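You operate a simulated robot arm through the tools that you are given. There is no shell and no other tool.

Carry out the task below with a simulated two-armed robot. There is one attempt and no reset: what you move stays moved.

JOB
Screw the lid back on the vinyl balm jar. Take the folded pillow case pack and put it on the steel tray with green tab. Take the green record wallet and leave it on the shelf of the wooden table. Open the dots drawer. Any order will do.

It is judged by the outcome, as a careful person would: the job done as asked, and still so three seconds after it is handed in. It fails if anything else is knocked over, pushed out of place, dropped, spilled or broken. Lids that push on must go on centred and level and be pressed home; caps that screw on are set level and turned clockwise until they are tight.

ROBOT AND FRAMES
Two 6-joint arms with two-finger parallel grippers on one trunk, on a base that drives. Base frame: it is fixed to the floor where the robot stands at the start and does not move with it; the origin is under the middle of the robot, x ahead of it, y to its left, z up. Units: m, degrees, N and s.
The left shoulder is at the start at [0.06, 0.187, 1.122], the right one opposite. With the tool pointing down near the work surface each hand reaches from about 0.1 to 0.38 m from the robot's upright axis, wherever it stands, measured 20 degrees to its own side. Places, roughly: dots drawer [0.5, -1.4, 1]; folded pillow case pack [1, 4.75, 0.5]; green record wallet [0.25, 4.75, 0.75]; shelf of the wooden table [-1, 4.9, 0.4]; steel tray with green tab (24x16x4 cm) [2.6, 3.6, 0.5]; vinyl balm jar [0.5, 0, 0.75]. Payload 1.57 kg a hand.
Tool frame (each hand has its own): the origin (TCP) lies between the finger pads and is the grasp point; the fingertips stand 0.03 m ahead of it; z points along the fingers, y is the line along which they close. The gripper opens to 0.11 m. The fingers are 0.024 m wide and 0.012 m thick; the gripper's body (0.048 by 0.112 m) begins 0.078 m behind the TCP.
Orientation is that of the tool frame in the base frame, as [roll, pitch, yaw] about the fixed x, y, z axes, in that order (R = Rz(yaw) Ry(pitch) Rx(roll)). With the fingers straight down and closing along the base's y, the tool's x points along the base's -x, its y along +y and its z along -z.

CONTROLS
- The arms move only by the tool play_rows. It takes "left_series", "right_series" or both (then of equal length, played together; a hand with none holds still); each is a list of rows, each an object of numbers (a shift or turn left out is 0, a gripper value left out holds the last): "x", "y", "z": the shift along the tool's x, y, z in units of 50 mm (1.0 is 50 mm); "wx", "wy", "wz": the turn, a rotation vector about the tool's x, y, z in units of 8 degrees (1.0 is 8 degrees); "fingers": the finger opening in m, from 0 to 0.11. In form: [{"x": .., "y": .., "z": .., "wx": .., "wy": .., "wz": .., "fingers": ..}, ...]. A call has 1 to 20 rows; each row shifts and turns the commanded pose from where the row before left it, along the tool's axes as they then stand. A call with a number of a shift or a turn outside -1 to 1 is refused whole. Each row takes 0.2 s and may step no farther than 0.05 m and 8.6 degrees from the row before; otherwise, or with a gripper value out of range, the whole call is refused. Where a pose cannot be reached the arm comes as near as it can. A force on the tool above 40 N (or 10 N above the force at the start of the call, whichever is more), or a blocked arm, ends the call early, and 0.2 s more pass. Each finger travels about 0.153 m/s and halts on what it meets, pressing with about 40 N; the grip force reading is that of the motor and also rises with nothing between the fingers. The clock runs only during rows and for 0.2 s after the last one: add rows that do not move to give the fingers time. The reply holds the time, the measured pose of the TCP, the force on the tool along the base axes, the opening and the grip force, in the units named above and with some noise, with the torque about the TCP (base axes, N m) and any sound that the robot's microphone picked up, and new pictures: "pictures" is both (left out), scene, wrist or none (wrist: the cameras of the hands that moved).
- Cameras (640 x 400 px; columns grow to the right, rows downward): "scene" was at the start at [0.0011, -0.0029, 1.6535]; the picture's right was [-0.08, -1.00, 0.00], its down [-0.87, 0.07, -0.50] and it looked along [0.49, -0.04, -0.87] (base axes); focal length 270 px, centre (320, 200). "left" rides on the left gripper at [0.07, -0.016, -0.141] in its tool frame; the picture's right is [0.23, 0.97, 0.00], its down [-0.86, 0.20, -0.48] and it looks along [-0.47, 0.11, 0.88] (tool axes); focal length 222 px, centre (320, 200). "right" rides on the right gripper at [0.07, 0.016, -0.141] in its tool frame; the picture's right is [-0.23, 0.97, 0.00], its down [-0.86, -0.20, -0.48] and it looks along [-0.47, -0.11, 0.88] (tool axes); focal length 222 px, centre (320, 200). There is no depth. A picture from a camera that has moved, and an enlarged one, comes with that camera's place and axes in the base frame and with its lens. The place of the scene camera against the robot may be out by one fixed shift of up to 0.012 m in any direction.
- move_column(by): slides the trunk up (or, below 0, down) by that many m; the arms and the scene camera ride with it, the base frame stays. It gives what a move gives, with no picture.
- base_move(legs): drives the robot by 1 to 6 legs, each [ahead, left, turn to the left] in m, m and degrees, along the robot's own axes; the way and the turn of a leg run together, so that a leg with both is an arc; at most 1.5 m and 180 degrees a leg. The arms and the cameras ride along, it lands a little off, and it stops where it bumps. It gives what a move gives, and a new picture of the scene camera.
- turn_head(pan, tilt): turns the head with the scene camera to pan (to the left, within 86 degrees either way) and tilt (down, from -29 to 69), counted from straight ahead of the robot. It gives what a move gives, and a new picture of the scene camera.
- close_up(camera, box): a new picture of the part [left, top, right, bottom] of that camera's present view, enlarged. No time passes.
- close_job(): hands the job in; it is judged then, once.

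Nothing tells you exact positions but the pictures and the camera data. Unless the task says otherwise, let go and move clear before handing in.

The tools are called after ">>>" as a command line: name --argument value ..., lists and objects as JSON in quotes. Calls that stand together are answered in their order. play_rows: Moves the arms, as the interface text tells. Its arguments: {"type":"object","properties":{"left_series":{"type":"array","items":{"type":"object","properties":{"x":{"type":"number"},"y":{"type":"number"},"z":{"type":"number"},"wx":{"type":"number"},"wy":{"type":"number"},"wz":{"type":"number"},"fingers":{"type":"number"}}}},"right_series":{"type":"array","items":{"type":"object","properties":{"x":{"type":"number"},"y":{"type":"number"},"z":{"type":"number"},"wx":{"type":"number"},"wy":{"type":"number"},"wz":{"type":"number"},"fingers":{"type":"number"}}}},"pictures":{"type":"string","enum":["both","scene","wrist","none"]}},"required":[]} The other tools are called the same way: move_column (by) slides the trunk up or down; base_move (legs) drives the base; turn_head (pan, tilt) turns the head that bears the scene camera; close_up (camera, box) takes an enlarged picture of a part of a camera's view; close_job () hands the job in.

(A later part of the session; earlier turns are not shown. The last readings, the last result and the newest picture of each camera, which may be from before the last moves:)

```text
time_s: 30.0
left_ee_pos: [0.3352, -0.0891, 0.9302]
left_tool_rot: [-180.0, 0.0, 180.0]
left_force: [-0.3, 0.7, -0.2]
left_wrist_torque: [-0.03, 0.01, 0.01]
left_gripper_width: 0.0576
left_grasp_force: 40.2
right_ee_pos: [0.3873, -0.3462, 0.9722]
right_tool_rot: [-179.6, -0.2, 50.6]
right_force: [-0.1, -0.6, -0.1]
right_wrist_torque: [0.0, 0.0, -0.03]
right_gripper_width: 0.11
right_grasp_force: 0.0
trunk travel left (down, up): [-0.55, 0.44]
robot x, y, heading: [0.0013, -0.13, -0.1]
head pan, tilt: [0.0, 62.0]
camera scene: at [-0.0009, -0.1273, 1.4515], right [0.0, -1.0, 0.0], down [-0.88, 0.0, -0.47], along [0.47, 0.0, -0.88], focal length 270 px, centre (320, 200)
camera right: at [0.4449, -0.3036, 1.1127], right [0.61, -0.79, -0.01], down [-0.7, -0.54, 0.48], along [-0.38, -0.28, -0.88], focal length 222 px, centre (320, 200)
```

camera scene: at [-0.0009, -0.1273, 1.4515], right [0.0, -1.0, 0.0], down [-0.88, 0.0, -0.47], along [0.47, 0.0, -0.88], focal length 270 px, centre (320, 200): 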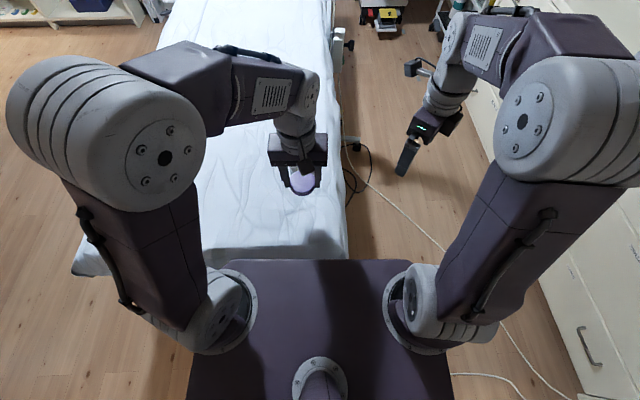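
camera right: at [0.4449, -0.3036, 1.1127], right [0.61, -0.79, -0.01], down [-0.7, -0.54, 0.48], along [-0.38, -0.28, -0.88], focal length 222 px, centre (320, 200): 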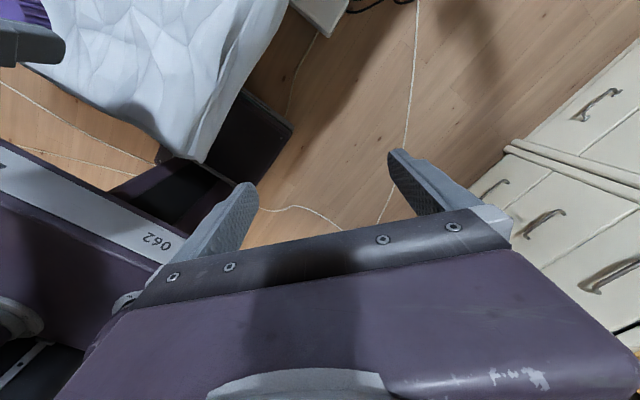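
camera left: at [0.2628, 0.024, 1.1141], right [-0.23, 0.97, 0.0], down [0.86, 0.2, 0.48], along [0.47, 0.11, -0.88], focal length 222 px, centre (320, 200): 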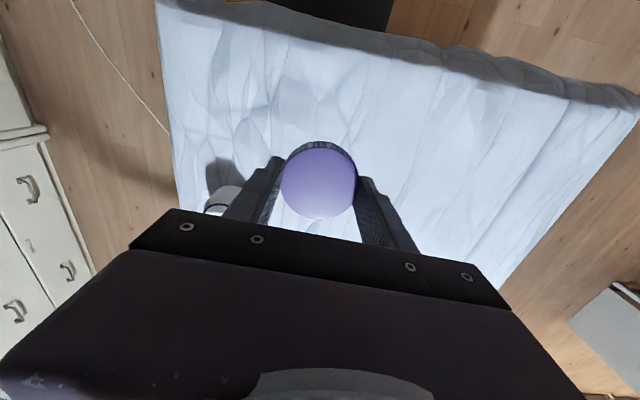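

Right arm is back to a normal elbow-up posture. Now I tilt it towards the jar along its forward-left diagonal.

>>> play_rows --right_series '[{"wy": 1}, {"wy": 1}, {"wy": 1}, {"wy": 1}, {"wy": 1}, {"wy": 1}, {"wy": 1}, {"wy": 1}]'

```text
time_s: 31.8
left_ee_pos: [0.3352, -0.0891, 0.931]
left_tool_rot: [179.9, 0.0, 179.9]
left_force: [0.1, 0.3, -0.9]
left_wrist_torque: [0.04, 0.0, -0.04]
left_gripper_width: 0.0579
left_grasp_force: 39.7
right_ee_pos: [0.3869, -0.3487, 0.9721]
right_tool_rot: [-179.0, -64.4, 49.7]
right_force: [-0.2, 0.2, 0.4]
right_wrist_torque: [0.0, -0.01, 0.0]
right_gripper_width: 0.1102
right_grasp_force: 0.0
trunk travel left (down, up): [-0.55, 0.44]
robot x, y, heading: [-0.0036, -0.1286, -0.1]
head pan, tilt: [0.0, 62.0]
camera scene: at [-0.0005, -0.1295, 1.4515], right [0.0, -1.0, 0.0], down [-0.88, 0.0, -0.47], along [0.47, 0.0, -0.88], focal length 270 px, centre (320, 200)
camera right: at [0.3389, -0.4349, 1.0957], right [0.69, -0.69, -0.21], down [-0.67, -0.49, -0.56], along [0.29, 0.53, -0.8], focal length 222 px, centre (320, 200)
```

scene: 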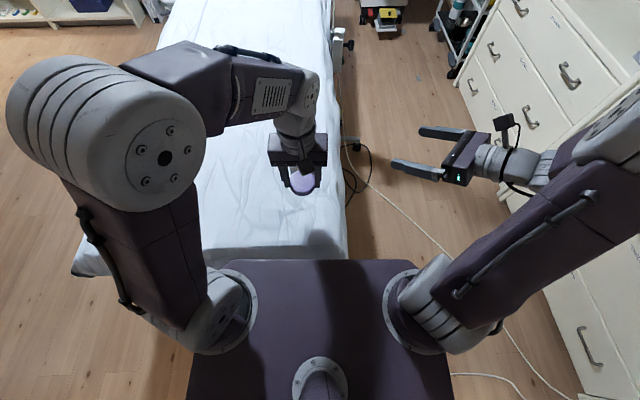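
right: 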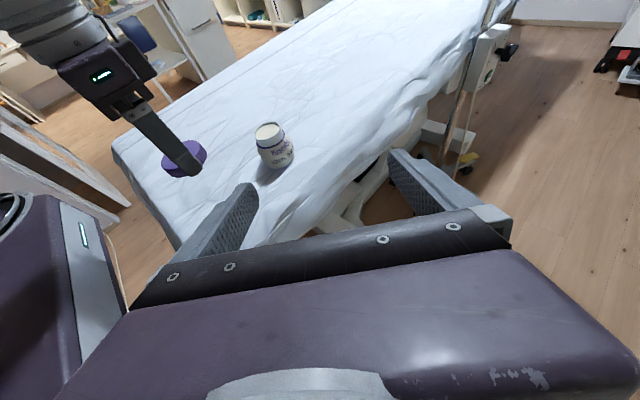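

>>> play_rows --left_series '[{"x": -0.575, "y": 0.35, "z": -0.35}, {"x": -0.575, "y": 0.35, "z": -0.35}, {"x": -0.575, "y": 0.35, "z": -0.35}, {"x": -0.575, "y": 0.35, "z": -0.35}, {}, {}, {}, {}, {}]' --right_series '[{}, {}, {}, {}, {"x": -0.09, "y": -0.413, "z": 0.644}, {"x": -0.09, "y": -0.413, "z": 0.644}, {"x": -0.09, "y": -0.413, "z": 0.644}, {"x": -0.09, "y": -0.413, "z": 0.644}, {"x": -0.09, "y": -0.413, "z": 0.644}]'

```text
time_s: 33.8
left_ee_pos: [0.45, -0.0184, 0.9996]
left_tool_rot: [180.0, -0.1, -180.0]
left_force: [0.0, 0.6, -0.3]
left_wrist_torque: [-0.02, 0.02, 0.0]
left_gripper_width: 0.0583
left_grasp_force: 39.9
right_ee_pos: [0.4127, -0.1831, 0.8802]
right_tool_rot: [-179.1, -64.1, 49.9]
right_force: [-0.8, -0.5, 0.0]
right_wrist_torque: [0.01, 0.0, 0.0]
right_gripper_width: 0.11
right_grasp_force: 0.1
right hand out of reach, approached as far as the arm can: row 7, 8, 9
trunk travel left (down, up): [-0.55, 0.44]
robot x, y, heading: [0.0002, -0.1306, 0.0]
head pan, tilt: [0.0, 62.0]
camera scene: at [-0.0001, -0.1273, 1.4515], right [0.0, -1.0, 0.0], down [-0.88, 0.0, -0.47], along [0.47, 0.0, -0.88], focal length 270 px, centre (320, 200)
camera right: at [0.3656, -0.2688, 1.0048], right [0.69, -0.69, -0.21], down [-0.67, -0.49, -0.56], along [0.28, 0.53, -0.8], focal length 222 px, centre (320, 200)
camera left: at [0.3798, -0.0358, 1.1429], right [-0.23, 0.97, 0.0], down [0.86, 0.2, 0.48], along [0.47, 0.11, -0.88], focal length 222 px, centre (320, 200)
```

scene: 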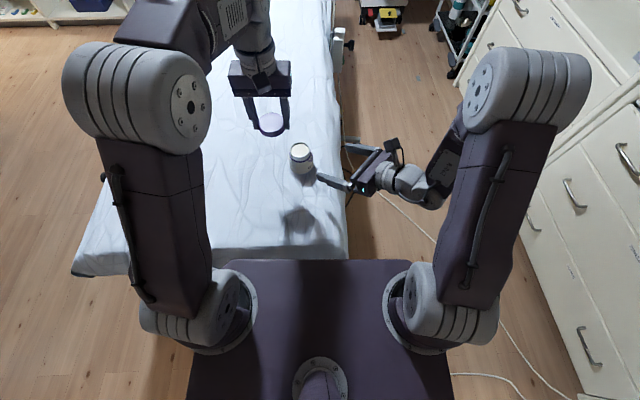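
right: 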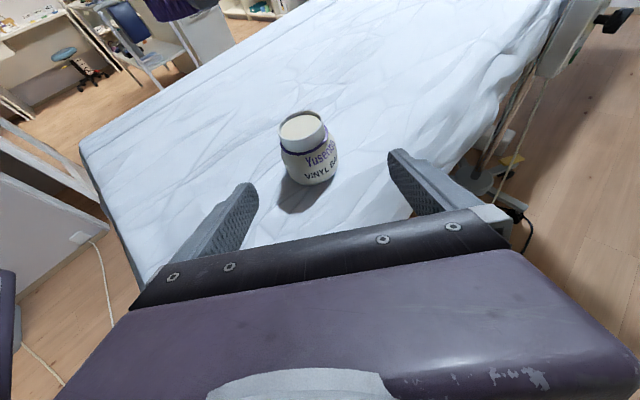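
left: 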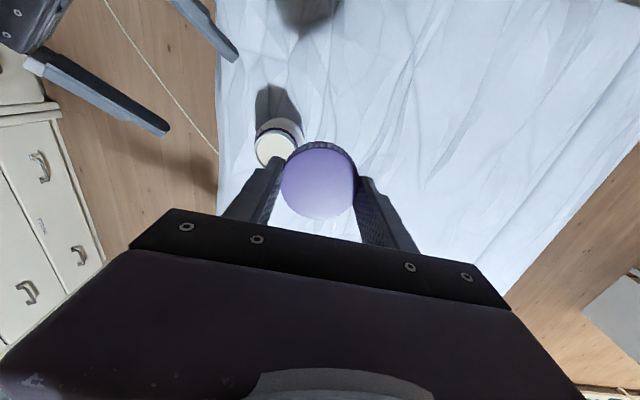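

Holding the jar works best if I stand beside the bed, nearer to it. I'll raise the right hand a little, then drive to the bed's right side facing it.

>>> play_rows --right_series '[{"x": 0.54, "z": -0.5}, {"x": 0.54, "z": -0.5}]' --pictures "none"

>>> base_move --legs '[[0, -0.47, 0], [0, 0, 90]]'

```text
time_s: 34.4
left_ee_pos: [0.4491, -0.0193, 1.0001]
left_tool_rot: [-179.9, 0.0, -180.0]
left_force: [-0.1, 0.0, 0.6]
left_wrist_torque: [0.04, 0.0, 0.03]
left_gripper_width: 0.058
left_grasp_force: 39.9
right_ee_pos: [0.4065, -0.204, 0.9518]
right_tool_rot: [-179.0, -64.2, 49.8]
right_force: [-0.2, -0.3, -0.9]
right_wrist_torque: [-0.03, -0.01, -0.01]
right_gripper_width: 0.1103
right_grasp_force: 0.1
right hand out of reach, approached as far as the arm can: row 1
trunk travel left (down, up): [-0.55, 0.44]
robot x, y, heading: [-0.0008, -0.1314, 0.2]
head pan, tilt: [0.0, 62.0]
```

```text
time_s: 41.0
left_ee_pos: [-0.1131, -0.1528, 0.9999]
left_tool_rot: [180.0, 0.0, -89.9]
left_force: [-0.3, 0.0, -0.5]
left_wrist_torque: [0.01, 0.04, 0.01]
left_gripper_width: 0.0584
left_grasp_force: 39.8
right_ee_pos: [0.0717, -0.1946, 0.9503]
right_tool_rot: [-178.9, -64.2, 139.9]
right_force: [-0.5, -0.2, -0.2]
right_wrist_torque: [-0.01, 0.0, 0.01]
right_gripper_width: 0.11
right_grasp_force: 0.0
trunk travel left (down, up): [-0.55, 0.44]
robot x, y, heading: [0.0014, -0.6022, 90.0]
head pan, tilt: [0.0, 62.0]
camera scene: at [-0.0064, -0.5967, 1.4515], right [1.0, 0.0, 0.0], down [0.0, -0.88, -0.47], along [0.0, 0.47, -0.88], focal length 270 px, centre (320, 200)
```

scene: 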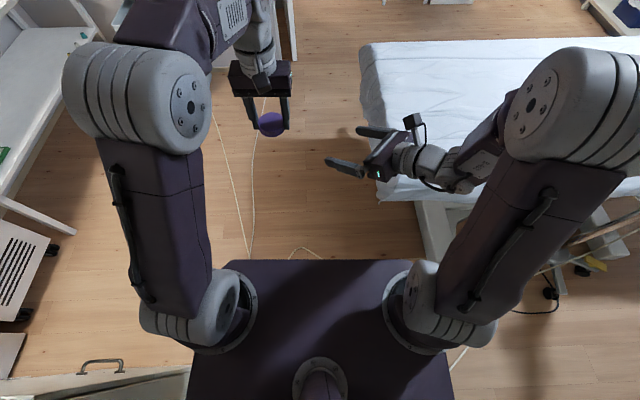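

>>> turn_head --pan -50 --tilt 40

```text
time_s: 42.2
left_ee_pos: [-0.1127, -0.1526, 0.9991]
left_tool_rot: [179.9, 0.0, -89.9]
left_force: [1.0, 0.3, -0.4]
left_wrist_torque: [0.0, -0.01, -0.02]
left_gripper_width: 0.0581
left_grasp_force: 40.2
right_ee_pos: [0.0717, -0.1948, 0.9507]
right_tool_rot: [-178.9, -64.2, 139.9]
right_force: [-0.1, 0.0, 1.1]
right_wrist_torque: [0.0, 0.01, 0.0]
right_gripper_width: 0.1099
right_grasp_force: 0.0
trunk travel left (down, up): [-0.55, 0.44]
robot x, y, heading: [0.0004, -0.6038, 90.1]
head pan, tilt: [-50.0, 40.0]
camera scene: at [0.0587, -0.6062, 1.4805], right [0.64, -0.76, 0.0], down [-0.49, -0.41, -0.77], along [0.59, 0.49, -0.64], focal length 270 px, centre (320, 200)
```

scene: 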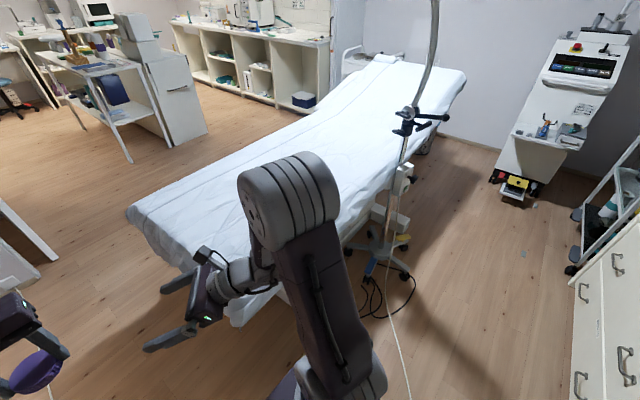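

A pole stand is at about (1.18, -0.2), so I'll stop short of it. I raise the hands, strafe along the bed and lower the trunk.

>>> play_rows --left_series '[{"z": -0.8}, {"z": -0.8}, {"z": -0.4}]' --right_series '[{"x": 0.8, "z": -0.4}, {"x": 0.8, "z": -0.4}, {"x": 0.2, "z": -0.1}]' --pictures "none"

>>> base_move --legs '[[0, -0.58, 0]]'

>>> move_column --by -0.14

>>> turn_head --pan 0 --tilt 50

```text
time_s: 43.0
left_ee_pos: [-0.1127, -0.152, 1.0998]
left_tool_rot: [180.0, 0.0, -89.8]
left_force: [-0.2, 0.3, -0.2]
left_wrist_torque: [-0.02, 0.0, -0.03]
left_gripper_width: 0.0582
left_grasp_force: 40.0
right_ee_pos: [0.074, -0.1959, 1.0525]
right_tool_rot: [-178.8, -64.2, 139.8]
right_force: [-0.5, -0.4, 0.5]
right_wrist_torque: [0.0, -0.01, -0.02]
right_gripper_width: 0.11
right_grasp_force: 0.2
trunk travel left (down, up): [-0.55, 0.44]
robot x, y, heading: [0.0019, -0.6028, 90.0]
head pan, tilt: [-50.0, 40.0]
```

```text
time_s: 46.4
left_ee_pos: [0.4733, -0.1519, 1.1]
left_tool_rot: [180.0, 0.0, -90.0]
left_force: [0.0, -0.5, 0.8]
left_wrist_torque: [-0.02, -0.01, 0.01]
left_gripper_width: 0.0579
left_grasp_force: 39.6
right_ee_pos: [0.6606, -0.1963, 1.0525]
right_tool_rot: [-178.9, -64.1, 140.0]
right_force: [1.1, 0.2, 0.1]
right_wrist_torque: [-0.03, -0.01, 0.02]
right_gripper_width: 0.1102
right_grasp_force: 0.1
trunk travel left (down, up): [-0.55, 0.44]
robot x, y, heading: [0.5847, -0.6035, 89.7]
head pan, tilt: [-50.0, 40.0]
camera scene: at [0.6444, -0.6058, 1.4805], right [0.64, -0.77, 0.0], down [-0.49, -0.41, -0.77], along [0.59, 0.49, -0.64], focal length 270 px, centre (320, 200)
```

scene: 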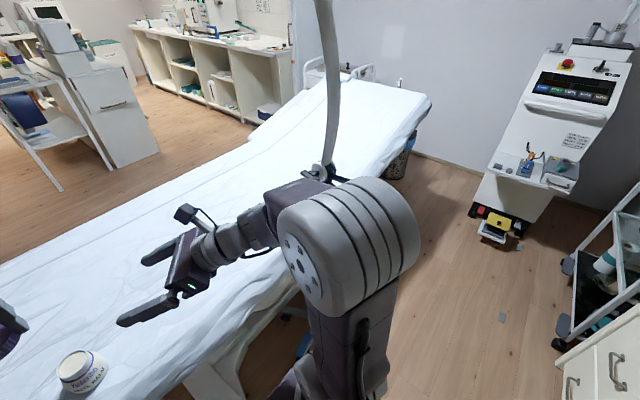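

```text
time_s: 48.0
left_ee_pos: [0.4725, -0.1527, 0.9608]
left_tool_rot: [180.0, 0.0, -90.1]
left_force: [0.0, 0.8, -0.1]
left_wrist_torque: [-0.01, -0.01, -0.01]
left_gripper_width: 0.0578
left_grasp_force: 39.9
right_ee_pos: [0.6585, -0.1942, 0.9139]
right_tool_rot: [-178.9, -64.2, 139.8]
right_force: [-0.6, 0.3, -0.5]
right_wrist_torque: [0.02, 0.02, -0.01]
right_gripper_width: 0.1101
right_grasp_force: 0.0
trunk travel left (down, up): [-0.41, 0.58]
robot x, y, heading: [0.5835, -0.6051, 89.9]
head pan, tilt: [-50.0, 40.0]
```

```text
time_s: 49.2
left_ee_pos: [0.4728, -0.1524, 0.9592]
left_tool_rot: [179.9, 0.0, -90.1]
left_force: [-0.6, 0.1, -0.1]
left_wrist_torque: [0.01, 0.0, -0.01]
left_gripper_width: 0.0579
left_grasp_force: 39.5
right_ee_pos: [0.6583, -0.1948, 0.912]
right_tool_rot: [-178.9, -64.2, 139.9]
right_force: [0.0, 0.4, -0.1]
right_wrist_torque: [0.02, 0.02, -0.06]
right_gripper_width: 0.1098
right_grasp_force: 0.0
trunk travel left (down, up): [-0.41, 0.58]
robot x, y, heading: [0.5875, -0.6012, 90.0]
head pan, tilt: [0.0, 50.0]
camera scene: at [0.579, -0.5835, 1.3264], right [1.0, 0.0, 0.0], down [0.0, -0.77, -0.64], along [0.0, 0.64, -0.77], focal length 270 px, centre (320, 200)
```

scene: 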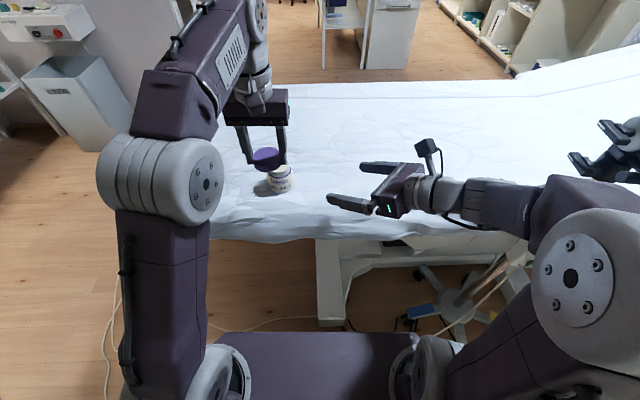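

>>> base_move --legs '[[0.12, 0, 0]]'

>>> play_rows --right_series '[{}]' --pictures "wrist"

```text
time_s: 50.4
left_ee_pos: [0.4727, -0.0326, 0.9593]
left_tool_rot: [-180.0, -0.1, -89.9]
left_force: [0.7, 0.4, -0.3]
left_wrist_torque: [-0.05, 0.01, -0.01]
left_gripper_width: 0.0583
left_grasp_force: 40.2
right_ee_pos: [0.6589, -0.0754, 0.9126]
right_tool_rot: [-178.8, -64.2, 139.8]
right_force: [0.7, -0.1, 0.3]
right_wrist_torque: [0.03, 0.01, 0.01]
right_gripper_width: 0.1099
right_grasp_force: 0.0
trunk travel left (down, up): [-0.41, 0.58]
robot x, y, heading: [0.5857, -0.4797, 90.1]
head pan, tilt: [0.0, 50.0]
camera scene: at [0.5789, -0.463, 1.3263], right [1.0, 0.0, 0.0], down [0.0, -0.77, -0.64], along [0.0, 0.64, -0.77], focal length 270 px, centre (320, 200)
```

scene: 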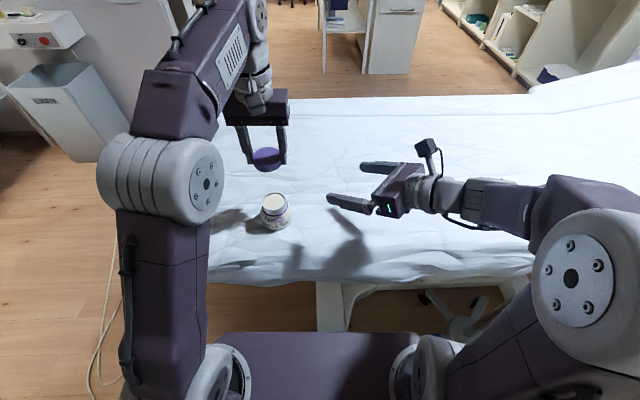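

```text
time_s: 50.8
left_ee_pos: [0.4727, -0.0324, 0.9599]
left_tool_rot: [180.0, 0.1, -90.0]
left_force: [0.6, -0.4, -0.1]
left_wrist_torque: [0.0, -0.02, 0.0]
left_gripper_width: 0.058
left_grasp_force: 40.1
right_ee_pos: [0.6606, -0.0759, 0.9122]
right_tool_rot: [-178.8, -64.3, 139.9]
right_force: [0.8, 0.6, -0.1]
right_wrist_torque: [0.01, -0.04, 0.02]
right_gripper_width: 0.11
right_grasp_force: 0.0
trunk travel left (down, up): [-0.41, 0.58]
robot x, y, heading: [0.5836, -0.4882, 89.9]
head pan, tilt: [0.0, 50.0]
camera right: at [0.746, -0.1234, 1.0364], right [0.69, 0.69, -0.21], down [0.49, -0.67, -0.56], along [-0.53, 0.28, -0.8], focal length 222 px, centre (320, 200)
```

right: 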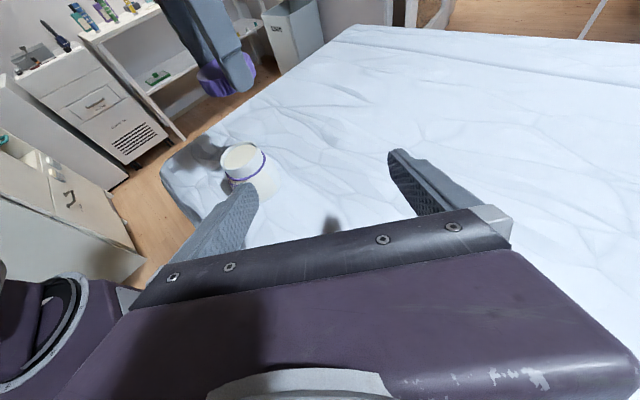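

>>> play_rows --right_series '[{"x": -0.19, "y": -0.555, "z": 0.12}, {"x": -0.19, "y": -0.555, "z": 0.12}, {"x": -0.19, "y": -0.555, "z": 0.12}, {"x": -0.19, "y": -0.555, "z": 0.12}, {"wy": 0.8}, {"wy": 0.7}]'

```text
time_s: 52.2
left_ee_pos: [0.472, -0.0348, 0.9595]
left_tool_rot: [-180.0, 0.0, -90.0]
left_force: [0.8, 0.3, 0.9]
left_wrist_torque: [-0.04, 0.0, -0.01]
left_gripper_width: 0.058
left_grasp_force: 39.9
right_ee_pos: [0.5837, -0.0771, 0.922]
right_tool_rot: [-178.0, -76.1, 139.2]
right_force: [1.0, 0.2, -0.3]
right_wrist_torque: [-0.01, 0.0, 0.01]
right_gripper_width: 0.11
right_grasp_force: 0.0
right hand out of reach, approached as far as the arm can: row 2, 3, 4, 5, 6
trunk travel left (down, up): [-0.41, 0.58]
robot x, y, heading: [0.5843, -0.4849, 90.0]
head pan, tilt: [0.0, 50.0]
camera scene: at [0.5789, -0.4641, 1.3264], right [1.0, 0.0, 0.0], down [0.0, -0.77, -0.64], along [0.0, 0.64, -0.77], focal length 270 px, centre (320, 200)
camera right: at [0.6894, -0.1403, 1.0232], right [0.65, 0.72, -0.23], down [0.39, -0.58, -0.71], along [-0.65, 0.38, -0.66], focal length 222 px, centre (320, 200)
```

scene: 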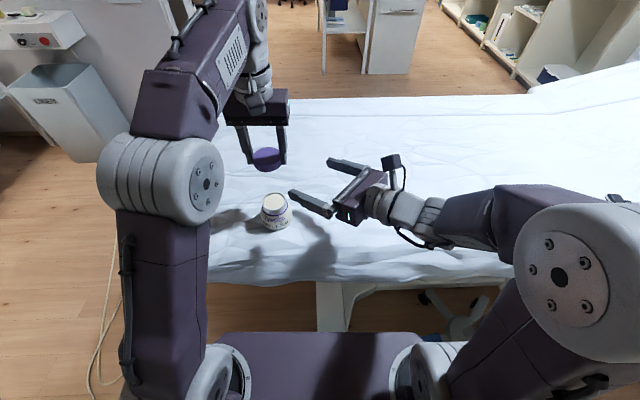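
right: 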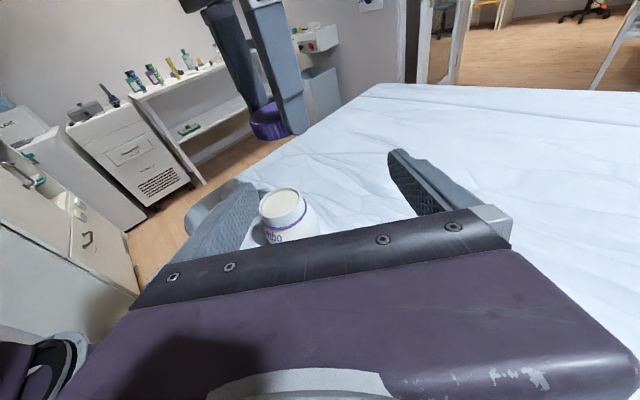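

The right arm's wrist is folded into an awkward branch. I'll go back to pointing down, shift to where the wrist should be, and tilt again with the wrist held in place.

>>> play_rows --right_series '[{"x": 0.58, "z": -0.145}, {"x": 0.58, "z": -0.145}, {"wy": -1}, {"wy": -1}, {"wy": -1}, {"wy": -1}, {"wy": -1}, {"wy": -1}, {"wy": -1}, {"wy": -1}, {"wy": -1}, {"wy": -0.5}, {"x": -0.76, "y": -0.41}, {"x": -0.76, "y": -0.41}, {"x": -0.76, "y": -0.41}]'

```text
time_s: 55.4
left_ee_pos: [0.4735, -0.0355, 0.9619]
left_tool_rot: [-180.0, 0.1, -89.8]
left_force: [-0.3, 0.6, 0.0]
left_wrist_torque: [0.03, -0.04, 0.0]
left_gripper_width: 0.058
left_grasp_force: 40.2
right_ee_pos: [0.6344, -0.1999, 0.9818]
right_tool_rot: [-179.6, -0.4, 140.8]
right_force: [0.3, 0.4, 0.7]
right_wrist_torque: [0.03, 0.03, 0.02]
right_gripper_width: 0.1099
right_grasp_force: 0.0
trunk travel left (down, up): [-0.41, 0.58]
robot x, y, heading: [0.5874, -0.4866, 90.2]
head pan, tilt: [0.0, 50.0]
camera scene: at [0.5797, -0.4663, 1.3264], right [1.0, 0.0, 0.0], down [0.0, -0.77, -0.64], along [0.0, 0.64, -0.77], focal length 270 px, centre (320, 200)
camera right: at [0.5932, -0.1428, 1.1233], right [0.79, 0.61, -0.01], down [0.54, -0.69, 0.48], along [0.29, -0.38, -0.88], focal length 222 px, centre (320, 200)
```

scene: 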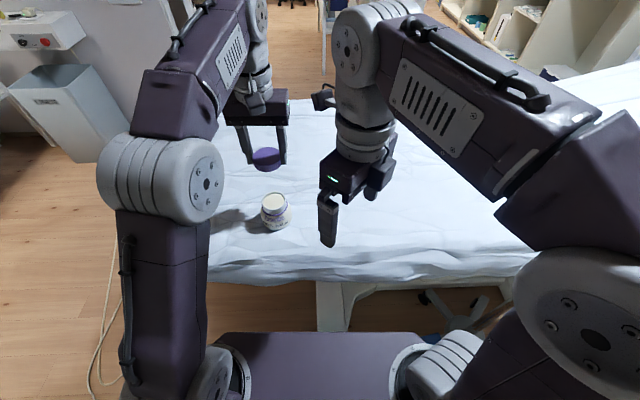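
right: 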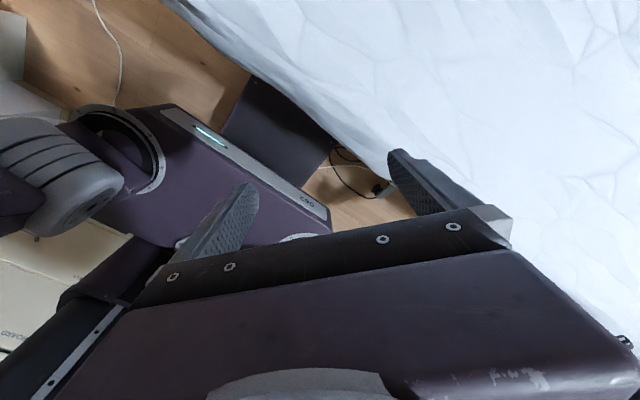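

I'll try seating the lid with the left hand first: the right hand moves clear, and the left pre-turns counter-clockwise over the jar so it has room to screw clockwise.

>>> play_rows --right_series '[{"x": -0.55, "y": 0.02, "z": -0.47}, {"x": -0.55, "y": 0.02, "z": -0.47}, {"x": -0.55, "y": 0.02, "z": -0.47}]' --pictures "none"

>>> play_rows --left_series '[{"wz": -1}, {"wz": -1}, {"wz": -1}, {"wz": -1}, {"wz": -1}, {"wz": -1}, {"wz": -1}, {"wz": -1}, {"wz": -1}, {"wz": -1}]'

```text
time_s: 56.2
left_ee_pos: [0.4715, -0.0341, 0.9603]
left_tool_rot: [-179.9, 0.1, -89.9]
left_force: [0.6, 0.0, 0.4]
left_wrist_torque: [0.01, 0.0, 0.0]
left_gripper_width: 0.0581
left_grasp_force: 39.8
right_ee_pos: [0.7023, -0.2488, 1.0513]
right_tool_rot: [-179.5, -0.1, 141.0]
right_force: [0.8, 0.1, 0.2]
right_wrist_torque: [-0.01, 0.0, -0.02]
right_gripper_width: 0.1097
right_grasp_force: 0.1
trunk travel left (down, up): [-0.41, 0.58]
robot x, y, heading: [0.5868, -0.4844, 90.1]
head pan, tilt: [0.0, 50.0]
```

```text
time_s: 58.4
left_ee_pos: [0.4714, -0.0335, 0.9596]
left_tool_rot: [180.0, -0.1, -9.8]
left_force: [-0.1, 0.4, -0.3]
left_wrist_torque: [-0.03, 0.03, 0.01]
left_gripper_width: 0.0578
left_grasp_force: 40.2
right_ee_pos: [0.7008, -0.2466, 1.0509]
right_tool_rot: [-179.5, -0.1, 140.8]
right_force: [-0.2, 0.4, 0.3]
right_wrist_torque: [0.03, 0.03, -0.02]
right_gripper_width: 0.1099
right_grasp_force: 0.1
trunk travel left (down, up): [-0.41, 0.58]
robot x, y, heading: [0.5819, -0.4833, 90.2]
head pan, tilt: [0.0, 50.0]
camera scene: at [0.5789, -0.4645, 1.3264], right [1.0, 0.0, 0.0], down [0.0, -0.77, -0.64], along [0.0, 0.64, -0.77], focal length 270 px, centre (320, 200)
camera left: at [0.5426, -0.0301, 1.1029], right [0.06, -1.0, 0.0], down [-0.88, -0.05, 0.48], along [-0.48, -0.03, -0.88], focal length 222 px, centre (320, 200)
```

scene: 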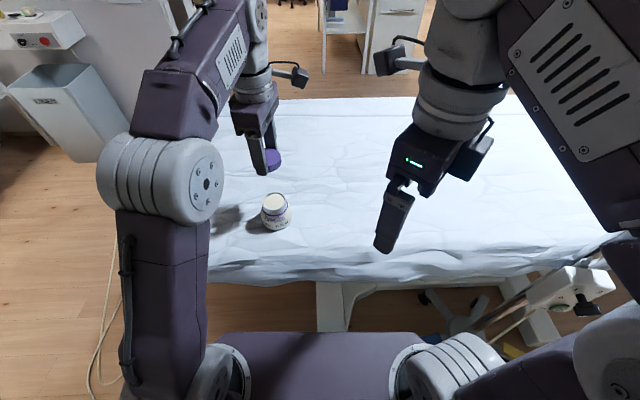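
left: 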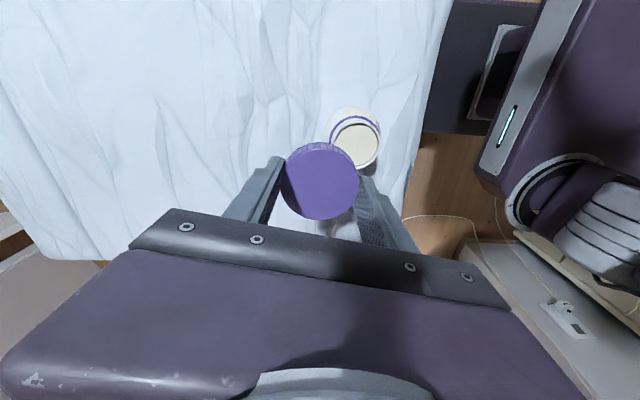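

>>> play_rows --left_series '[{"x": 0.172, "y": 0.376, "z": 0.2}, {"x": 0.172, "y": 0.376, "z": 0.5}, {"z": 0.4}, {}]'

>>> close_up --camera "left" --box '[200, 60, 440, 260]'

>>> close_up --camera "scene" --box '[200, 100, 350, 240]'

>>> close_up --camera "right" --box '[0, 0, 640, 400]'

```text
time_s: 59.4
left_ee_pos: [0.4829, -0.0746, 0.9052]
left_tool_rot: [-180.0, 0.0, -9.9]
left_force: [-1.0, -0.5, -0.3]
left_wrist_torque: [-0.05, 0.04, -0.03]
left_gripper_width: 0.0581
left_grasp_force: 40.1
right_ee_pos: [0.7013, -0.2484, 1.0526]
right_tool_rot: [-179.4, -0.2, 140.8]
right_force: [1.0, 0.2, 0.1]
right_wrist_torque: [-0.04, 0.0, -0.03]
right_gripper_width: 0.11
right_grasp_force: 0.1
trunk travel left (down, up): [-0.41, 0.58]
robot x, y, heading: [0.5828, -0.4877, 89.9]
head pan, tilt: [0.0, 50.0]
camera scene: at [0.5789, -0.4648, 1.3264], right [1.0, 0.0, 0.0], down [0.0, -0.77, -0.64], along [0.0, 0.64, -0.77], focal length 270 px, centre (320, 200)
camera left: at [0.5532, -0.0709, 1.0479], right [0.06, -1.0, 0.0], down [-0.88, -0.05, 0.48], along [-0.48, -0.03, -0.88], focal length 222 px, centre (320, 200)
```

scene: 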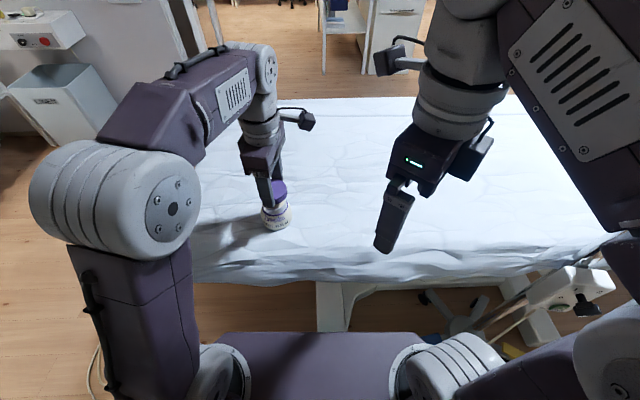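
left: 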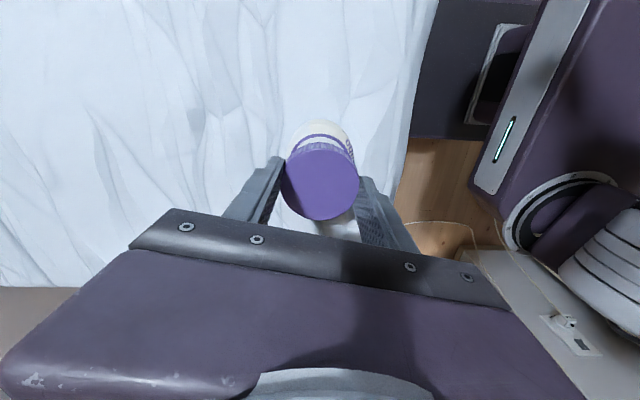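

```text
2.00 times, centred on (320, 160) of left
camera zoom: at [0.5532, -0.0709, 1.0479], right [0.06, -1.0, 0.0], down [-0.88, -0.05, 0.48], along [-0.48, -0.03, -0.88], focal length 444 px, centre (320, 280)
```

zoom: 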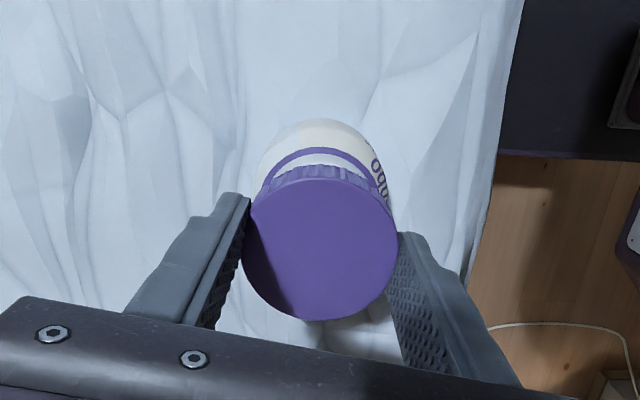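

```text
2.86 times, centred on (275, 170) of scene
camera zoom: at [0.5789, -0.4648, 1.3264], right [1.0, 0.0, 0.0], down [0.0, -0.77, -0.64], along [0.0, 0.64, -0.77], focal length 772 px, centre (449, 286)
```

zoom: 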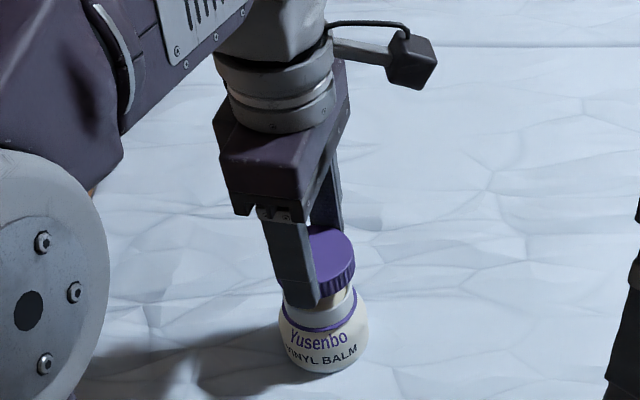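

```text
1.00 times, centred on (320, 200) of right (not enlarged: the box is as wide or as high as the picture)
camera zoom: at [0.6589, -0.19, 1.1925], right [0.79, 0.61, -0.01], down [0.54, -0.69, 0.48], along [0.29, -0.38, -0.88], focal length 222 px, centre (320, 200)
```

zoom: 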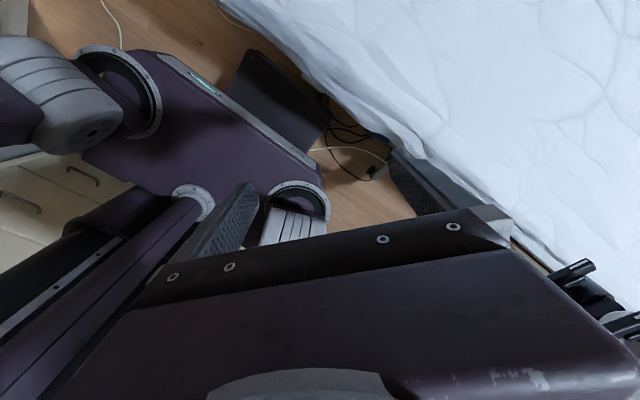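

>>> close_up --camera "scene" --box '[255, 175, 305, 235]'

>>> close_up --camera "left" --box '[280, 110, 370, 180]'

```text
6.67 times, centred on (280, 205) of scene
camera zoom: at [0.5789, -0.4648, 1.3264], right [1.0, 0.0, 0.0], down [0.0, -0.77, -0.64], along [0.0, 0.64, -0.77], focal length 1801 px, centre (587, 167)
```

zoom: 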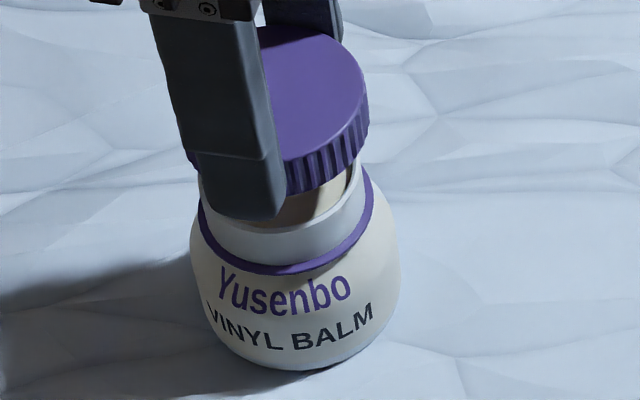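

```text
5.71 times, centred on (325, 145) of left
camera zoom: at [0.5532, -0.0709, 1.0479], right [0.06, -1.0, 0.0], down [-0.88, -0.05, 0.48], along [-0.48, -0.03, -0.88], focal length 1269 px, centre (291, 514)
```

zoom: 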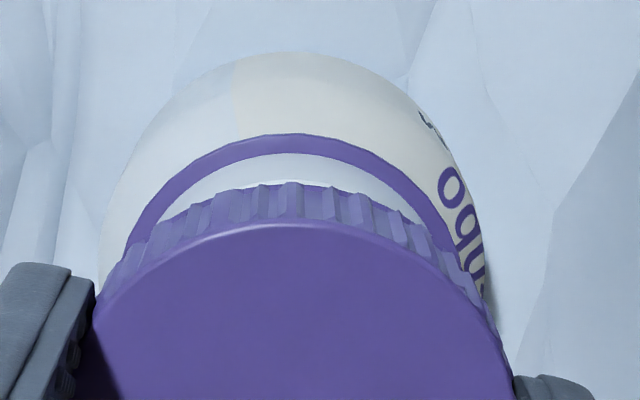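

The lid is nearly centred over the jar; it needs about 2 mm towards -x. I lower it gently until it meets the neck.

>>> play_rows --left_series '[{"x": -0.04, "z": 0.06}, {"z": 0.06}, {"z": 0.06}, {"z": 0.06}]' --pictures "none"

>>> close_up --camera "scene" --box '[255, 175, 305, 235]'

```text
time_s: 60.4
left_ee_pos: [0.4804, -0.073, 0.8927]
left_tool_rot: [-180.0, 0.0, -9.9]
left_force: [-0.2, -0.8, 0.3]
left_wrist_torque: [0.0, -0.03, 0.0]
left_gripper_width: 0.0582
left_grasp_force: 39.8
right_ee_pos: [0.7002, -0.2469, 1.051]
right_tool_rot: [-179.5, -0.1, 140.8]
right_force: [0.3, -0.3, 0.1]
right_wrist_torque: [-0.01, 0.02, 0.01]
right_gripper_width: 0.1101
right_grasp_force: 0.1
trunk travel left (down, up): [-0.41, 0.58]
robot x, y, heading: [0.5859, -0.4844, 90.1]
head pan, tilt: [0.0, 50.0]
```

```text
6.67 times, centred on (280, 205) of scene
camera zoom: at [0.5789, -0.4645, 1.3264], right [1.0, 0.0, 0.0], down [0.0, -0.77, -0.64], along [0.0, 0.64, -0.77], focal length 1801 px, centre (587, 167)
```

zoom: 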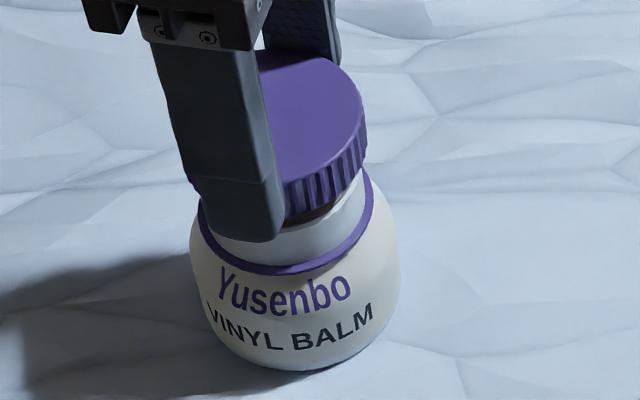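

>>> play_rows --left_series '[{"z": 0.06}, {"z": 0.06}, {"z": 0.03}]' --pictures "none"

>>> close_up --camera "scene" --box '[255, 175, 305, 235]'

```text
time_s: 61.2
left_ee_pos: [0.4814, -0.0724, 0.8858]
left_tool_rot: [-180.0, 0.0, -9.9]
left_force: [0.7, 0.2, -0.6]
left_wrist_torque: [-0.02, -0.01, -0.01]
left_gripper_width: 0.0582
left_grasp_force: 39.4
right_ee_pos: [0.7015, -0.2471, 1.0519]
right_tool_rot: [-179.5, -0.2, 140.9]
right_force: [-0.2, -0.7, -0.8]
right_wrist_torque: [-0.02, -0.01, 0.04]
right_gripper_width: 0.1099
right_grasp_force: 0.0
trunk travel left (down, up): [-0.41, 0.58]
robot x, y, heading: [0.5813, -0.4823, 89.9]
head pan, tilt: [0.0, 50.0]
```

```text
6.67 times, centred on (280, 205) of scene
camera zoom: at [0.5789, -0.4645, 1.3264], right [1.0, 0.0, 0.0], down [0.0, -0.77, -0.64], along [0.0, 0.64, -0.77], focal length 1801 px, centre (587, 167)
```

zoom: 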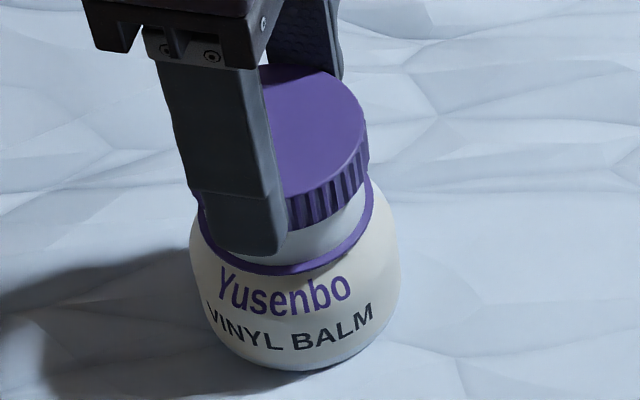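

>>> play_rows --left_series '[{"z": 0.04}, {"z": 0.04}, {}]' --pictures "none"

>>> play_rows --left_series '[{"z": 0.04}, {"z": 0.04}, {}]' --pictures "wrist"

>>> close_up --camera "scene" --box '[255, 175, 305, 235]'

```text
time_s: 62.0
left_ee_pos: [0.481, -0.0732, 0.8798]
left_tool_rot: [179.9, 0.0, -10.0]
left_force: [-0.3, 0.4, 0.0]
left_wrist_torque: [-0.03, -0.04, -0.02]
left_gripper_width: 0.058
left_grasp_force: 40.4
right_ee_pos: [0.701, -0.2466, 1.0503]
right_tool_rot: [-179.5, -0.2, 140.7]
right_force: [0.1, -0.6, -0.1]
right_wrist_torque: [-0.02, 0.01, -0.03]
right_gripper_width: 0.1101
right_grasp_force: 0.1
trunk travel left (down, up): [-0.41, 0.58]
robot x, y, heading: [0.5859, -0.4881, 89.8]
head pan, tilt: [0.0, 50.0]
```

```text
time_s: 62.8
left_ee_pos: [0.4809, -0.0733, 0.8772]
left_tool_rot: [-180.0, 0.0, -9.9]
left_force: [-0.4, 0.3, -0.3]
left_wrist_torque: [0.01, 0.02, -0.01]
left_gripper_width: 0.0581
left_grasp_force: 40.2
right_ee_pos: [0.7013, -0.247, 1.0516]
right_tool_rot: [-179.6, -0.2, 140.8]
right_force: [0.3, 0.4, -0.6]
right_wrist_torque: [0.0, -0.01, 0.0]
right_gripper_width: 0.1098
right_grasp_force: 0.2
trunk travel left (down, up): [-0.41, 0.58]
robot x, y, heading: [0.5856, -0.4845, 89.8]
head pan, tilt: [0.0, 50.0]
camera left: at [0.5512, -0.0698, 1.0204], right [0.06, -1.0, 0.0], down [-0.88, -0.05, 0.48], along [-0.48, -0.03, -0.88], focal length 222 px, centre (320, 200)
```

left: 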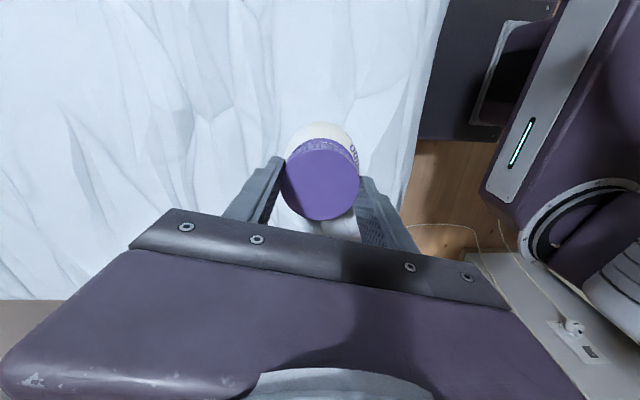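

```text
6.67 times, centred on (280, 205) of scene
camera zoom: at [0.5789, -0.4645, 1.3264], right [1.0, 0.0, 0.0], down [0.0, -0.77, -0.64], along [0.0, 0.64, -0.77], focal length 1801 px, centre (587, 167)
```

zoom: 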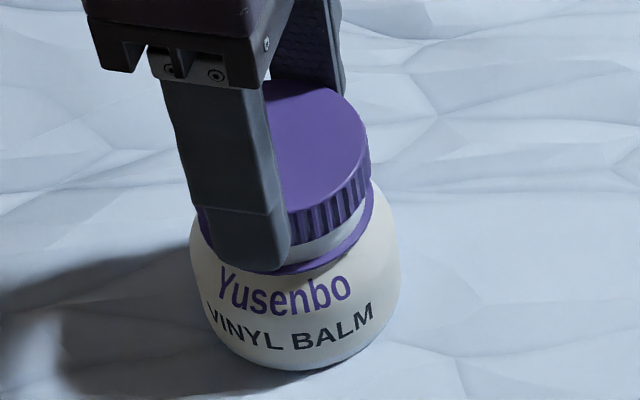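

The lid slides over the neck without force so far. I keep lowering in small steps.

>>> play_rows --left_series '[{"z": 0.03}, {"z": 0.03}, {}]' --pictures "none"

>>> play_rows --left_series '[{"z": 0.03}, {"z": 0.03}, {}]' --pictures "none"

>>> close_up --camera "scene" --box '[255, 175, 305, 235]'

```text
time_s: 63.6
left_ee_pos: [0.4805, -0.0733, 0.8738]
left_tool_rot: [179.9, 0.0, -9.8]
left_force: [1.1, 0.6, 0.4]
left_wrist_torque: [0.02, 0.0, -0.01]
left_gripper_width: 0.0578
left_grasp_force: 39.9
right_ee_pos: [0.7005, -0.246, 1.0508]
right_tool_rot: [-179.5, -0.2, 140.8]
right_force: [0.4, -0.8, 0.7]
right_wrist_torque: [-0.01, -0.02, 0.0]
right_gripper_width: 0.1102
right_grasp_force: 0.1
trunk travel left (down, up): [-0.41, 0.58]
robot x, y, heading: [0.5848, -0.4814, 90.2]
head pan, tilt: [0.0, 50.0]
```

```text
time_s: 64.4
left_ee_pos: [0.4804, -0.0721, 0.8705]
left_tool_rot: [179.9, -0.1, -9.9]
left_force: [0.1, -0.4, -2.1]
left_wrist_torque: [-0.02, 0.0, -0.01]
left_gripper_width: 0.0581
left_grasp_force: 40.1
right_ee_pos: [0.7008, -0.2464, 1.0506]
right_tool_rot: [-179.5, -0.2, 140.8]
right_force: [0.5, 0.4, 0.2]
right_wrist_torque: [0.0, -0.01, 0.03]
right_gripper_width: 0.1101
right_grasp_force: 0.1
trunk travel left (down, up): [-0.41, 0.58]
robot x, y, heading: [0.5844, -0.4827, 89.7]
head pan, tilt: [0.0, 50.0]
```

```text
6.67 times, centred on (280, 205) of scene
camera zoom: at [0.5788, -0.4645, 1.3263], right [1.0, 0.0, 0.0], down [0.0, -0.77, -0.64], along [0.0, 0.64, -0.77], focal length 1801 px, centre (587, 167)
```

zoom: 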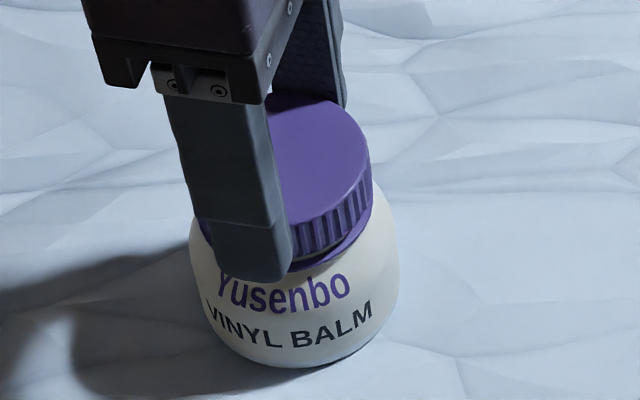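

>>> play_rows --left_series '[{"z": 0.03}, {}]' --pictures "none"

>>> play_rows --left_series '[{"z": 0.03}, {}]' --pictures "none"

>>> close_up --camera "scene" --box '[255, 175, 305, 235]'

```text
time_s: 65.0
left_ee_pos: [0.4805, -0.073, 0.8711]
left_tool_rot: [-180.0, 0.1, -9.9]
left_force: [-1.0, -0.4, 3.7]
left_wrist_torque: [-0.02, -0.03, -0.02]
left_gripper_width: 0.0581
left_grasp_force: 39.9
right_ee_pos: [0.7005, -0.2472, 1.0518]
right_tool_rot: [-179.6, -0.2, 140.7]
right_force: [-0.2, -0.4, 0.3]
right_wrist_torque: [0.0, -0.03, 0.01]
right_gripper_width: 0.1101
right_grasp_force: 0.0
trunk travel left (down, up): [-0.41, 0.58]
robot x, y, heading: [0.584, -0.4839, 90.3]
head pan, tilt: [0.0, 50.0]
```

```text
time_s: 65.6
left_ee_pos: [0.4811, -0.0727, 0.8686]
left_tool_rot: [-179.9, 0.1, -9.9]
left_force: [-2.5, 2.0, 16.3]
left_wrist_torque: [-0.09, 0.06, -0.02]
left_gripper_width: 0.0581
left_grasp_force: 39.9
right_ee_pos: [0.702, -0.2489, 1.0521]
right_tool_rot: [-179.5, -0.1, 140.9]
right_force: [-0.7, -0.3, 0.1]
right_wrist_torque: [-0.01, -0.05, 0.01]
right_gripper_width: 0.11
right_grasp_force: 0.0
trunk travel left (down, up): [-0.41, 0.58]
robot x, y, heading: [0.5907, -0.482, 90.1]
head pan, tilt: [0.0, 50.0]
```

```text
6.67 times, centred on (280, 205) of scene
camera zoom: at [0.5787, -0.466, 1.3266], right [1.0, 0.0, 0.0], down [0.0, -0.77, -0.64], along [0.0, 0.64, -0.77], focal length 1801 px, centre (587, 167)
```

zoom: 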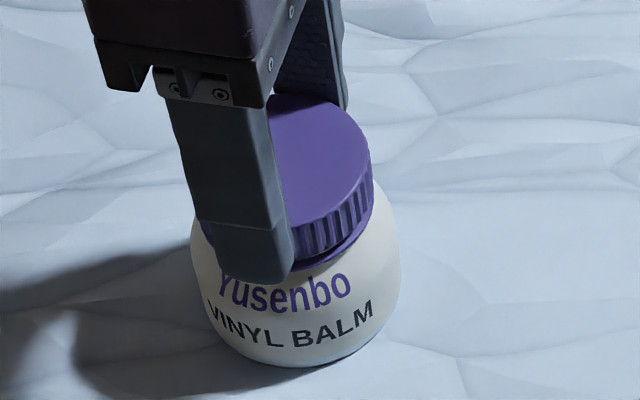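

Contact now at 16 N downward. I turn clockwise and watch the torque and whether the jar's label turns.

>>> play_rows --left_series '[{"wz": 0.8}, {"wz": 0.8}, {"wz": 0.8}, {"wz": 0.8}, {"wz": 0.8}]' --pictures "none"

>>> close_up --camera "scene" --box '[255, 175, 305, 235]'

```text
time_s: 66.8
left_ee_pos: [0.4804, -0.0738, 0.8698]
left_tool_rot: [-179.9, 0.0, -42.1]
left_force: [-4.8, 1.0, 15.9]
left_wrist_torque: [0.0, 0.15, -0.01]
left_gripper_width: 0.0582
left_grasp_force: 39.9
right_ee_pos: [0.7007, -0.249, 1.0523]
right_tool_rot: [-179.6, -0.1, 140.8]
right_force: [1.0, -0.6, 0.5]
right_wrist_torque: [-0.05, -0.04, -0.04]
right_gripper_width: 0.1102
right_grasp_force: 0.0
trunk travel left (down, up): [-0.41, 0.58]
robot x, y, heading: [0.5846, -0.4848, 90.1]
head pan, tilt: [0.0, 50.0]
```

```text
6.67 times, centred on (280, 205) of scene
camera zoom: at [0.5783, -0.466, 1.3264], right [1.0, 0.0, 0.0], down [0.0, -0.77, -0.64], along [0.0, 0.64, -0.77], focal length 1801 px, centre (587, 167)
```

zoom: 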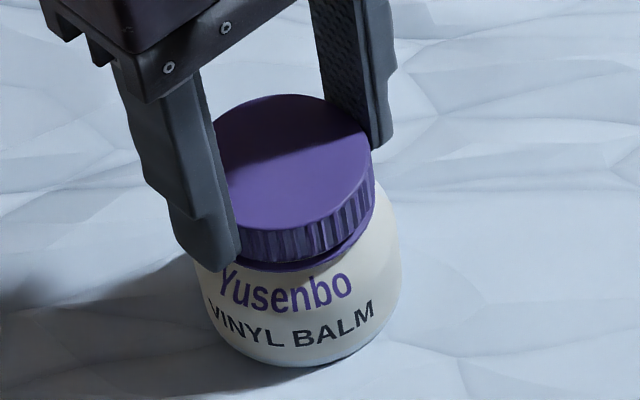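

The label stayed put and the lid turned freely, so one hand works. I continue clockwise.

>>> play_rows --left_series '[{"wz": 0.8, "z": 0.005}, {"wz": 0.8, "z": 0.005}, {"wz": 0.8, "z": 0.005}, {"wz": 0.8, "z": 0.005}, {"wz": 0.8, "z": 0.005}, {"wz": 0.8, "z": 0.005}, {"wz": 0.8, "z": 0.005}, {"wz": 0.8, "z": 0.005}, {"wz": 0.8, "z": 0.005}, {"wz": 0.8, "z": 0.005}]' --pictures "none"

>>> close_up --camera "scene" --box '[255, 175, 305, 235]'

```text
time_s: 69.0
left_ee_pos: [0.4804, -0.0753, 0.8669]
left_tool_rot: [-180.0, 0.2, -106.1]
left_force: [-5.6, 2.2, 28.3]
left_wrist_torque: [0.0, 0.17, 0.03]
left_gripper_width: 0.0582
left_grasp_force: 40.4
right_ee_pos: [0.6999, -0.2493, 1.0512]
right_tool_rot: [-179.6, -0.3, 140.8]
right_force: [0.6, -0.4, 0.3]
right_wrist_torque: [-0.02, 0.0, -0.01]
right_gripper_width: 0.1102
right_grasp_force: 0.0
trunk travel left (down, up): [-0.41, 0.58]
robot x, y, heading: [0.5856, -0.481, 89.9]
head pan, tilt: [0.0, 50.0]
```

```text
6.67 times, centred on (280, 205) of scene
camera zoom: at [0.5784, -0.4671, 1.3265], right [1.0, 0.0, 0.0], down [0.0, -0.76, -0.64], along [0.0, 0.64, -0.76], focal length 1801 px, centre (587, 167)
```

zoom: 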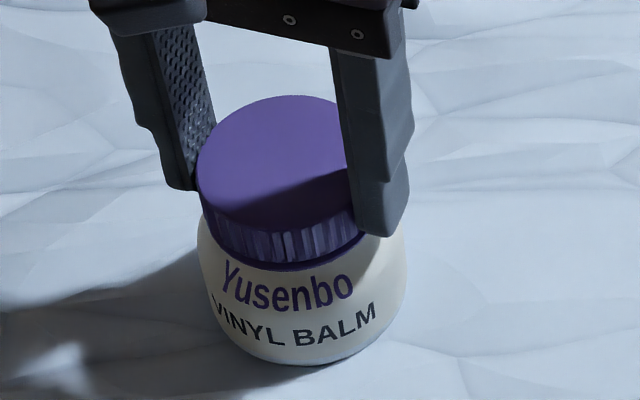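

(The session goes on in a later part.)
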